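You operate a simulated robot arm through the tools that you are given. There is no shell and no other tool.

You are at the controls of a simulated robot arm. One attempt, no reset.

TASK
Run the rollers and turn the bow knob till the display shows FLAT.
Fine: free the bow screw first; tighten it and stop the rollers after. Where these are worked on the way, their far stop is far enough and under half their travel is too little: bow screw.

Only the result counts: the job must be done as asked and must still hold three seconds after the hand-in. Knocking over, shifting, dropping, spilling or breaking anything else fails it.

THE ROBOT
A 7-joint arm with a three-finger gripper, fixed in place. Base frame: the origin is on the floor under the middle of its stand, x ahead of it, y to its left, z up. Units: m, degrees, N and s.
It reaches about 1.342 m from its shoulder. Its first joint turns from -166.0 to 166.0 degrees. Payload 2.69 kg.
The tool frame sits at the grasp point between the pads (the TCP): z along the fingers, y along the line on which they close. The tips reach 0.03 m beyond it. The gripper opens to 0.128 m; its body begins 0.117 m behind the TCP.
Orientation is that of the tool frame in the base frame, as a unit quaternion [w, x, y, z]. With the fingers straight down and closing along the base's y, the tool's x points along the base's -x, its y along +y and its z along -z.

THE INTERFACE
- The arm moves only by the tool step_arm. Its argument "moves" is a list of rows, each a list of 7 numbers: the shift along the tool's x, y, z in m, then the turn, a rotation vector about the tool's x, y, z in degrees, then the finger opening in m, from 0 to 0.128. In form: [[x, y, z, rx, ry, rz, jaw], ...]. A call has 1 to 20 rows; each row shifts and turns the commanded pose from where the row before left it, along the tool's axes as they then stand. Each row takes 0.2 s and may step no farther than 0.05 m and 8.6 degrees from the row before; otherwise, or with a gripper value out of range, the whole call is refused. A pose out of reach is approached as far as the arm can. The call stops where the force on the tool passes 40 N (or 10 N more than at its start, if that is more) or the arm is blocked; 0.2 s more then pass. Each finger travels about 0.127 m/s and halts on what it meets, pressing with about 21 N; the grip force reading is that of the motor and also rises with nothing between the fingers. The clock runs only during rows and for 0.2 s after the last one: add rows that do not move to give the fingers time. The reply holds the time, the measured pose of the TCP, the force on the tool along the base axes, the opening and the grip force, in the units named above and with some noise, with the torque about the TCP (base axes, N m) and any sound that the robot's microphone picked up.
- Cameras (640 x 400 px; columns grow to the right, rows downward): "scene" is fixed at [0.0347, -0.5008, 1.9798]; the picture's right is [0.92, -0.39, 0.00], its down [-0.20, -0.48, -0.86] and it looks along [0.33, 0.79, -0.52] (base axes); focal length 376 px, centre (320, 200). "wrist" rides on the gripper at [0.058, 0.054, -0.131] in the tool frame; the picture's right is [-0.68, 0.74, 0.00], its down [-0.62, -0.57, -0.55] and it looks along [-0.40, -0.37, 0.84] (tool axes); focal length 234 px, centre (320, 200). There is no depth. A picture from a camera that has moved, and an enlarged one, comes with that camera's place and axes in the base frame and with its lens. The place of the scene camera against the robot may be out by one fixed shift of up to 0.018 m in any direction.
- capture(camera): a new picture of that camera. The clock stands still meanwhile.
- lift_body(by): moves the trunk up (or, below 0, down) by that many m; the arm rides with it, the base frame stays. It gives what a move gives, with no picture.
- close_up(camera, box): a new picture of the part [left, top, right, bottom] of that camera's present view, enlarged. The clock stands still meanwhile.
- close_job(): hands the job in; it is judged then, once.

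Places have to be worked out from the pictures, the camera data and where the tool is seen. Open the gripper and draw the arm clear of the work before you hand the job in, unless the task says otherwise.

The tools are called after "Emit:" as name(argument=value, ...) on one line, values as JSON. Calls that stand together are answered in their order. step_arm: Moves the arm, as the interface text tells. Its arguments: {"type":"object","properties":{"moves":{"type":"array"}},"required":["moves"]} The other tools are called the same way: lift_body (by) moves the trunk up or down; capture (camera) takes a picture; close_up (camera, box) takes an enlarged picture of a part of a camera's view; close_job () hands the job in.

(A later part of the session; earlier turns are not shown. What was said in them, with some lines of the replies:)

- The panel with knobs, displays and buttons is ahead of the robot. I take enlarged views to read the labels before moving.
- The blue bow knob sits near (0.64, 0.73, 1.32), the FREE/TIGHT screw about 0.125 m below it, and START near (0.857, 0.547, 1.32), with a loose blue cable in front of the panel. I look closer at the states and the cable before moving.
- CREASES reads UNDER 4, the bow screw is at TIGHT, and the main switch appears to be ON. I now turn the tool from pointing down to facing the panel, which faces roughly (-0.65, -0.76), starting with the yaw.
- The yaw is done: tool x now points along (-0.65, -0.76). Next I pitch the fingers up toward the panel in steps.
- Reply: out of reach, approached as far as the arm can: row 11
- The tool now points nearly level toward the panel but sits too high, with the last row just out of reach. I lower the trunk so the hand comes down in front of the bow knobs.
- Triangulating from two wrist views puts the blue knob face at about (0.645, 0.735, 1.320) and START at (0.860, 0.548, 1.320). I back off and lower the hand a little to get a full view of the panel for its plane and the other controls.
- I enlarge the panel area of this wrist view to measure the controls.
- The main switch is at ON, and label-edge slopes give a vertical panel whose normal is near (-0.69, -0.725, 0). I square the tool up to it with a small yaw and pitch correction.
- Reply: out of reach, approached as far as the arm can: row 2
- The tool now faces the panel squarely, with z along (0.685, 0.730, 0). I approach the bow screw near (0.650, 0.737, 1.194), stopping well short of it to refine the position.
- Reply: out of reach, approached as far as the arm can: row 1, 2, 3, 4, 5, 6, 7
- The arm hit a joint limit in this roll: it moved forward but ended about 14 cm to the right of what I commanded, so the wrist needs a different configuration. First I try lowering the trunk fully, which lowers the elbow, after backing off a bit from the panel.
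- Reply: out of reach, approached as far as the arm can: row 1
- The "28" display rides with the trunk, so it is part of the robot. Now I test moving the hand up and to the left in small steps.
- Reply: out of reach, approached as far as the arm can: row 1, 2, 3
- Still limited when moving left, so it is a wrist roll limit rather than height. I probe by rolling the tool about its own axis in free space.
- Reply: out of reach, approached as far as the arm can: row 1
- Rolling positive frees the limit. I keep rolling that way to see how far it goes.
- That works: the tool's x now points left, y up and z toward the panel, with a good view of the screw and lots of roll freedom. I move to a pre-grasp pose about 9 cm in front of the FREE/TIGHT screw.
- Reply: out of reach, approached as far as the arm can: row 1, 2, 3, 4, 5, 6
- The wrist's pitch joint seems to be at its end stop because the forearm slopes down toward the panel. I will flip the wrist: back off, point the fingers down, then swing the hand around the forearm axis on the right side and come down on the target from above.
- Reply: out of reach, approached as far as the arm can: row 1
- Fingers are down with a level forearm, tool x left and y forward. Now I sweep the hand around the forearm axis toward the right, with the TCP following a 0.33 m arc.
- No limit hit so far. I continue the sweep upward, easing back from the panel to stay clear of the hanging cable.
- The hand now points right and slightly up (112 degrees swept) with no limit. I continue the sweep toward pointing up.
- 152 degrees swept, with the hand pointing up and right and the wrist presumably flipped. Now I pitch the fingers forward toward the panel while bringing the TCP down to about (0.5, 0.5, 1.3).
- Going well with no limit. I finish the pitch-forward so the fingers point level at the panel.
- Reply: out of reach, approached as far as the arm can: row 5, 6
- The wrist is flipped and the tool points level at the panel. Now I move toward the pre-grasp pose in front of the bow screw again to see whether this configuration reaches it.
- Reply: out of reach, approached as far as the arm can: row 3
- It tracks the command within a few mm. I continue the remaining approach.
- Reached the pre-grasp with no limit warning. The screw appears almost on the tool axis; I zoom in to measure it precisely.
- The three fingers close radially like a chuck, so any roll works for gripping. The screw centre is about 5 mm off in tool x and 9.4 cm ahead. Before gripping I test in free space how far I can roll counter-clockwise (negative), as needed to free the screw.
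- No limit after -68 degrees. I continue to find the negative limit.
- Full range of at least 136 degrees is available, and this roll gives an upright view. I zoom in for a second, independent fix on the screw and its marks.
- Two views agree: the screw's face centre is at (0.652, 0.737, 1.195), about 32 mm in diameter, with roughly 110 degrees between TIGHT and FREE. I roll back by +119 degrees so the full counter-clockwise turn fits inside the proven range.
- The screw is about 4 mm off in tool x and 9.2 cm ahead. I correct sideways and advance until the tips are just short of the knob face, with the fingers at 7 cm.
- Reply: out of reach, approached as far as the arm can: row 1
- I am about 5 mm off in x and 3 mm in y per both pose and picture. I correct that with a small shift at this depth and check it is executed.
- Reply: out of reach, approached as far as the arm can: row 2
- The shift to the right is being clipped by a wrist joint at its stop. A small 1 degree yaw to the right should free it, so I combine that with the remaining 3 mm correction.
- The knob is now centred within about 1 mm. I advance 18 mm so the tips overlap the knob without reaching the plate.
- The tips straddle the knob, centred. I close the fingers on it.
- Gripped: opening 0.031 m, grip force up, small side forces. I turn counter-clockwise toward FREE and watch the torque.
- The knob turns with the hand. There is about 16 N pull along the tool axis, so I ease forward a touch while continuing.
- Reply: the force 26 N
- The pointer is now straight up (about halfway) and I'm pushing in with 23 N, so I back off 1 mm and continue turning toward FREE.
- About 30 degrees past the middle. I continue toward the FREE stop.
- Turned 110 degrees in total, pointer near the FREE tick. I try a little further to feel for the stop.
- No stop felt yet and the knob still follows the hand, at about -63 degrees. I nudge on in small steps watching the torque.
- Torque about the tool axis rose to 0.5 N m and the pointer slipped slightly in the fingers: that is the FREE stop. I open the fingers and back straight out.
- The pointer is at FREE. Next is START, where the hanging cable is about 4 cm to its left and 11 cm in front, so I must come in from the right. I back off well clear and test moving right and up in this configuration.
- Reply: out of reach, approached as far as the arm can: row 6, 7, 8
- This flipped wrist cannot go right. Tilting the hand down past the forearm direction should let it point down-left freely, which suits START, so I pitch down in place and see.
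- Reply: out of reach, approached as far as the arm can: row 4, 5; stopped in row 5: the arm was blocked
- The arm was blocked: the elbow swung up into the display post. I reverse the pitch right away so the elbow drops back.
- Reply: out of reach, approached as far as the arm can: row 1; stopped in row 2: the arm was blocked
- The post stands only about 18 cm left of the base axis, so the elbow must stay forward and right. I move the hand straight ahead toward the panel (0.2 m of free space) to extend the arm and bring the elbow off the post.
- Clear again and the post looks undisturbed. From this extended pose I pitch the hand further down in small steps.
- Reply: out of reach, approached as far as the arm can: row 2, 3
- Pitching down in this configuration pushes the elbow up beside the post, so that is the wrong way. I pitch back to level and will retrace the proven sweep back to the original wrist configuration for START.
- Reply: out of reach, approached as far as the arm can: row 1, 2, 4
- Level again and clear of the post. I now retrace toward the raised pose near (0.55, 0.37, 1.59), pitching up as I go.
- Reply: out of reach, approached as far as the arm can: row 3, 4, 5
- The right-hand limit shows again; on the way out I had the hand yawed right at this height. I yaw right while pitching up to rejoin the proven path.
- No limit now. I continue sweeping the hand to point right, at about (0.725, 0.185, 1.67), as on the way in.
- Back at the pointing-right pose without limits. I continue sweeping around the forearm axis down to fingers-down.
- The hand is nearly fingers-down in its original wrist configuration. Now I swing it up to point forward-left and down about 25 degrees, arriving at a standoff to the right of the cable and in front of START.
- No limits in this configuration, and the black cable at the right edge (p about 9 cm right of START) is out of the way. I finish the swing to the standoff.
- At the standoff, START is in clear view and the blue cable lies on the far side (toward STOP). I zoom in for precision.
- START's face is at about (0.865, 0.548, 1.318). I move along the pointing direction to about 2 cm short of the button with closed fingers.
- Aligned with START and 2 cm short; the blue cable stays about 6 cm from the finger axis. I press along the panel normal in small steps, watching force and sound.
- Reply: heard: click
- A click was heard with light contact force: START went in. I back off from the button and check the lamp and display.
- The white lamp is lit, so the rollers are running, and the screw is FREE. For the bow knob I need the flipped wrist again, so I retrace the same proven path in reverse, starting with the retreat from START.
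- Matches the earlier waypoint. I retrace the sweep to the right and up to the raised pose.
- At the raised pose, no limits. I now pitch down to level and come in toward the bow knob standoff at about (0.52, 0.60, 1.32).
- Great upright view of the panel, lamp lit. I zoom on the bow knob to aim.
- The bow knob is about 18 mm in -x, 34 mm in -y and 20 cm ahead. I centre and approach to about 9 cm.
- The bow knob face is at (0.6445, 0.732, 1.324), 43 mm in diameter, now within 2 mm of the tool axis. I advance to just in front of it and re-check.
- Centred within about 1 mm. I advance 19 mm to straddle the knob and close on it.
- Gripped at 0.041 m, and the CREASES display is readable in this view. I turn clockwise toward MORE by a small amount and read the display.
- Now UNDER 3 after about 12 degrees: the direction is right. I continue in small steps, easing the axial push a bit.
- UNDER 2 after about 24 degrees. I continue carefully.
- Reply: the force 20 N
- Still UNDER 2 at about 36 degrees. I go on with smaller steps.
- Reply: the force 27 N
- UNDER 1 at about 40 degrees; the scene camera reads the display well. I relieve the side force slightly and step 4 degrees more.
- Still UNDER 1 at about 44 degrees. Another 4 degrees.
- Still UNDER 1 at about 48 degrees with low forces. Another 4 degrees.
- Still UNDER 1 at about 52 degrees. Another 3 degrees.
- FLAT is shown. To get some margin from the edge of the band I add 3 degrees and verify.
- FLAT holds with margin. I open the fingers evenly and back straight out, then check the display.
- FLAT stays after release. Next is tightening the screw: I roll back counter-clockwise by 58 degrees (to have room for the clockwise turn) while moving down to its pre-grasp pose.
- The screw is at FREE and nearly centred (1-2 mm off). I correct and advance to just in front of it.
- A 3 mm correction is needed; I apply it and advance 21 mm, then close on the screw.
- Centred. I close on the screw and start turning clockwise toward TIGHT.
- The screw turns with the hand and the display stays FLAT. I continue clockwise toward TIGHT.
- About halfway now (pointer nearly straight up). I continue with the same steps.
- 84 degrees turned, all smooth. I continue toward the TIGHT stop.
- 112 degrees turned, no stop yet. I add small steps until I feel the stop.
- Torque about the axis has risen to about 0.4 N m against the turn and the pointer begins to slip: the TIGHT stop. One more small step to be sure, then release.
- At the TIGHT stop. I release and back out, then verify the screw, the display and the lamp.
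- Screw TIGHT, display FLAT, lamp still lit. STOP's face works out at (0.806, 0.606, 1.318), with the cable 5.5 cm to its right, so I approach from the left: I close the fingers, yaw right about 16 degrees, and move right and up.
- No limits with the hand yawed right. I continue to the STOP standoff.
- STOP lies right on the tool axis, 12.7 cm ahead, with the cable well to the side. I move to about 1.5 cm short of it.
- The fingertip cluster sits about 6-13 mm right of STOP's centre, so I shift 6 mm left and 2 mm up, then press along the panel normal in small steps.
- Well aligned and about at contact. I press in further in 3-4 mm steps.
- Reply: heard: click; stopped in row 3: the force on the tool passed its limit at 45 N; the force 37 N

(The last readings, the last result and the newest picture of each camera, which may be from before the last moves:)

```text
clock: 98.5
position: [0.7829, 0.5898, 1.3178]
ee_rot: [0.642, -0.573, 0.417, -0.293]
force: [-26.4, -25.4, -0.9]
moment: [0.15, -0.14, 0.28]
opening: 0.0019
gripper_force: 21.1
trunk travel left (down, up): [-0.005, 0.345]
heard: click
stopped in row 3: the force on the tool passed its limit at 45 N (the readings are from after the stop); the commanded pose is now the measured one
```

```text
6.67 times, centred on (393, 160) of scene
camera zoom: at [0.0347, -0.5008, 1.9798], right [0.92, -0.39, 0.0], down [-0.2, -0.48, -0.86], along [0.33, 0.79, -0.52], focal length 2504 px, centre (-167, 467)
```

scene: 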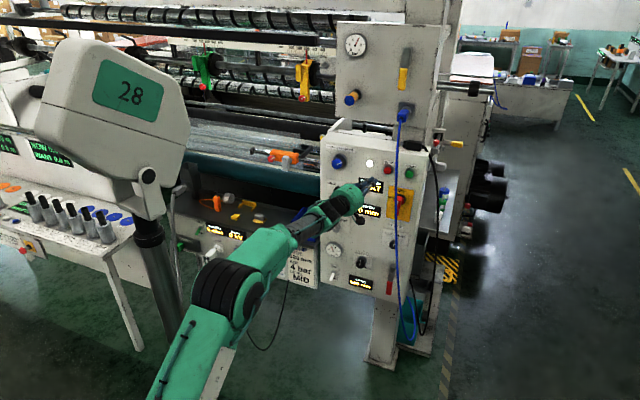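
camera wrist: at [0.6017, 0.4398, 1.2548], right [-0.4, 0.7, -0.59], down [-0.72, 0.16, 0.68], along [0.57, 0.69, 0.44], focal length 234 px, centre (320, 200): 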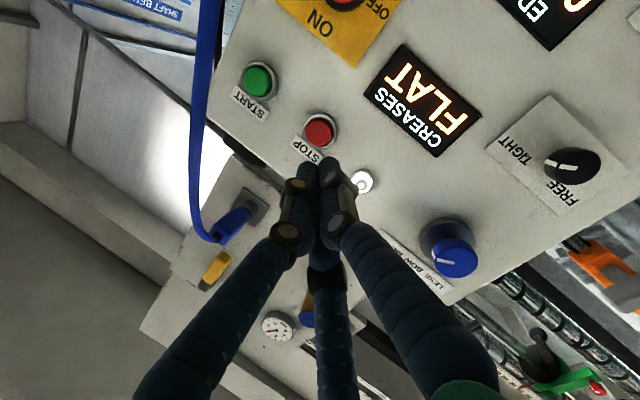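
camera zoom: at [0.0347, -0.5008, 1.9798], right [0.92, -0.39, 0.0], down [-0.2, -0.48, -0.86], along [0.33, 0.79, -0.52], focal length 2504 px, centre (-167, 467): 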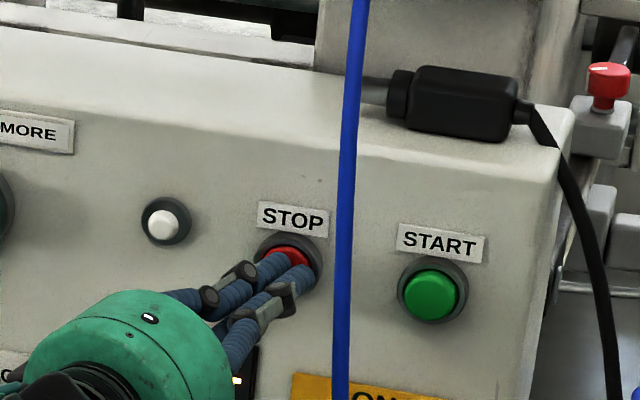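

Click heard and the lamp is out: the rollers are stopped. I back away from the button along the normal, then retreat clear of the panel and open the gripper.

Emit:
step_arm(moves=[[0.0023, -0.0005, -0.0076, 0, 0, 0, 0.0], [0.006, -0.001, -0.02, 0, 0, 0, 0.0], [0, 0, -0.04, 0, 0, 0, 0.0], [0, 0, -0.04, 0, 0, 0, 0.0], [0, 0, -0.04, 0, 0, 0, 0.0], [0, 0, -0.03, 0, 0, 0, 0.03], [0, 0, 0, 0, 0, 0, 0.06], [0, 0, 0, 0, 0, 0, 0.09], [0, 0, 0, 0, 0, 0, 0.1], [0, 0, 0, 0, 0, 0, 0.1]])

Emit:
capture(camera="scene")

Emit:
capture(camera="wrist")

Emit:
close_up(camera="scene", box=[315, 140, 411, 200])

```text
clock: 100.7
position: [0.6357, 0.4966, 1.3168]
ee_rot: [0.642, -0.572, 0.416, -0.294]
force: [-0.7, -0.7, 0.2]
moment: [0.01, 0.0, 0.01]
opening: 0.0999
gripper_force: 0.0
trunk travel left (down, up): [-0.005, 0.345]
```

```text
taken
```

scene: 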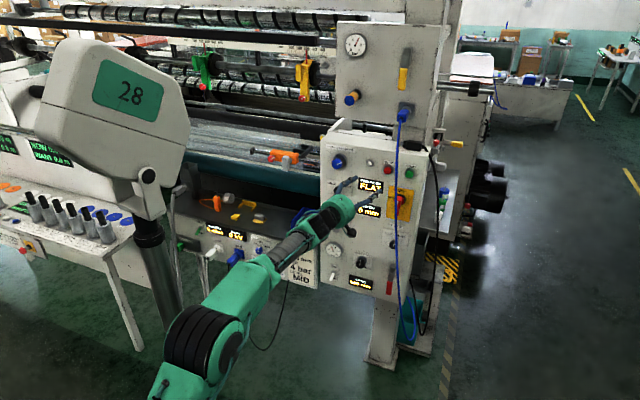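

```text
taken
camera wrist: at [0.5429, 0.3908, 1.253], right [-0.4, 0.7, -0.59], down [-0.72, 0.16, 0.68], along [0.57, 0.69, 0.44], focal length 234 px, centre (320, 200)
```

wrist: 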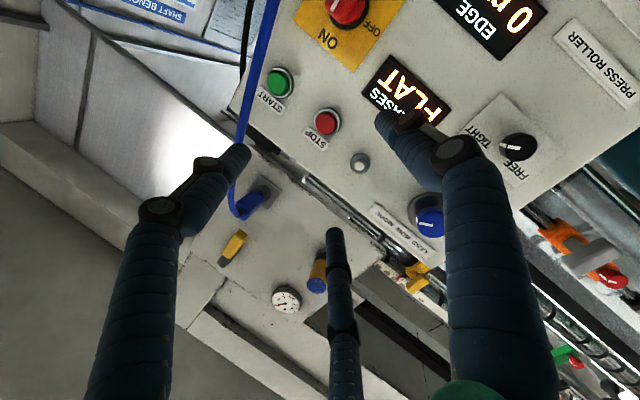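

```text
6.67 times, centred on (363, 170) of scene
camera zoom: at [0.0347, -0.5008, 1.9798], right [0.92, -0.39, 0.0], down [-0.2, -0.48, -0.86], along [0.33, 0.79, -0.52], focal length 2504 px, centre (33, 400)
```

zoom: 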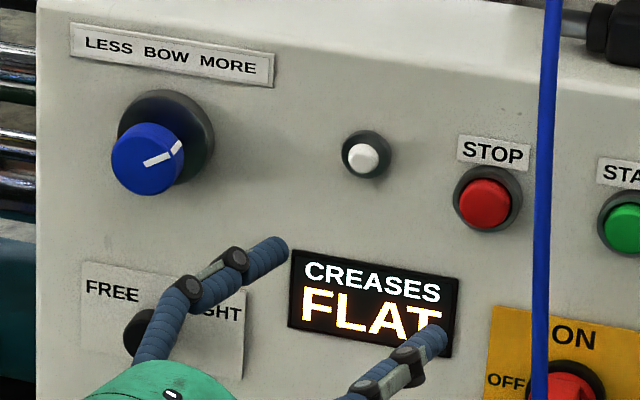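

Lamp out, display FLAT, screw at TIGHT. I draw back a bit more and do a last check of the panel before handing in.

Emit:
step_arm(moves=[[0, 0, -0.03, 0, 0, 0, 0.1], [0, 0, -0.03, 0, 0, 0, 0.1], [0, 0, 0, 0, 0, 0, 0.1]])

Emit:
close_up(camera="scene", box=[310, 130, 440, 211])

Emit:
close_up(camera="scene", box=[310, 200, 440, 300])

Emit:
close_up(camera="wrist", box=[400, 60, 600, 185])

```text
clock: 101.5
position: [0.5834, 0.4658, 1.3201]
ee_rot: [0.642, -0.573, 0.416, -0.294]
force: [0.6, 0.0, 0.5]
moment: [-0.06, 0.05, 0.05]
opening: 0.0997
gripper_force: 0.1
trunk travel left (down, up): [-0.005, 0.345]
```

```text
4.92 times, centred on (375, 170) of scene
camera zoom: at [0.0347, -0.5008, 1.9798], right [0.92, -0.39, 0.0], down [-0.2, -0.48, -0.86], along [0.33, 0.79, -0.52], focal length 1849 px, centre (49, 345)
```

zoom: 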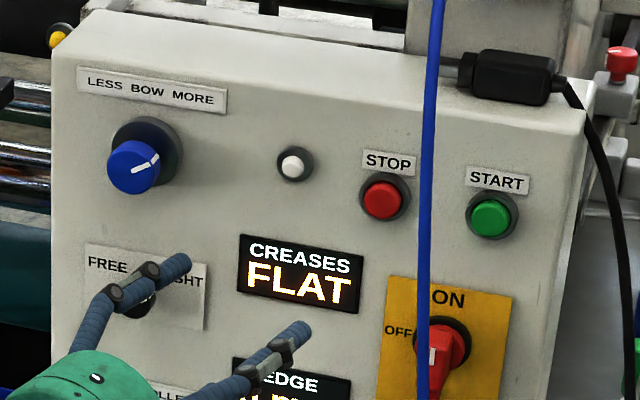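

```text
4.00 times, centred on (375, 250) of scene
camera zoom: at [0.0347, -0.5008, 1.9798], right [0.92, -0.39, 0.0], down [-0.2, -0.48, -0.86], along [0.33, 0.79, -0.52], focal length 1502 px, centre (100, 0)
```

zoom: 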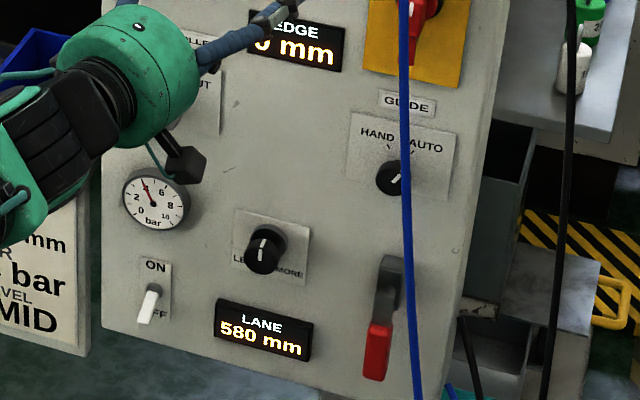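

```text
3.20 times, centred on (500, 122) of wrist
camera zoom: at [0.4907, 0.361, 1.2553], right [-0.4, 0.7, -0.59], down [-0.72, 0.16, 0.68], along [0.57, 0.69, 0.44], focal length 749 px, centre (-256, 448)
```

zoom: 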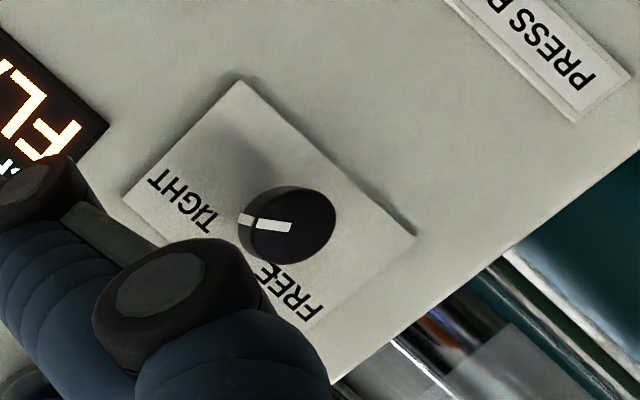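

Everything reads as required: CREASES shows FLAT, the bow screw points to TIGHT, the roller lamp is off, and the other controls and displays are unchanged. The gripper is open and clear of the panel, so I hand the job in.

Emit:
close_job()

```text
The job is handed in.
```

The job is handed in, and the CREASES display reads FLAT with the rollers stopped. I don't have the judge's result.

- **Bow screw freed:** turned counter-clockwise until it hit its FREE stop.
- **Rollers run:** I pressed START, heard a click, and the white lamp lit.
- **Bow knob turned:** about 58 degrees clockwise toward MORE. The display went from UNDER 4 down to FLAT and stayed there after I let go.
- **Bow screw tightened:** turned clockwise until it hit its TIGHT stop, and its pointer reads TIGHT in the last picture.
- **Rollers stopped:** I pressed STOP, heard a click, and the lamp went out. That press briefly reached 45 N, so the move cut out at its force limit.

While I was moving between START and the knobs, the arm was blocked twice. Most likely the elbow touched the robot's own display post. I backed it off, and the post looked unchanged in the pictures afterwards.

In the last pictures the other panel controls and the EDGE and LANE displays I could see looked unchanged; the hand hid the press roller knob. The gripper is open and clear of the panel.
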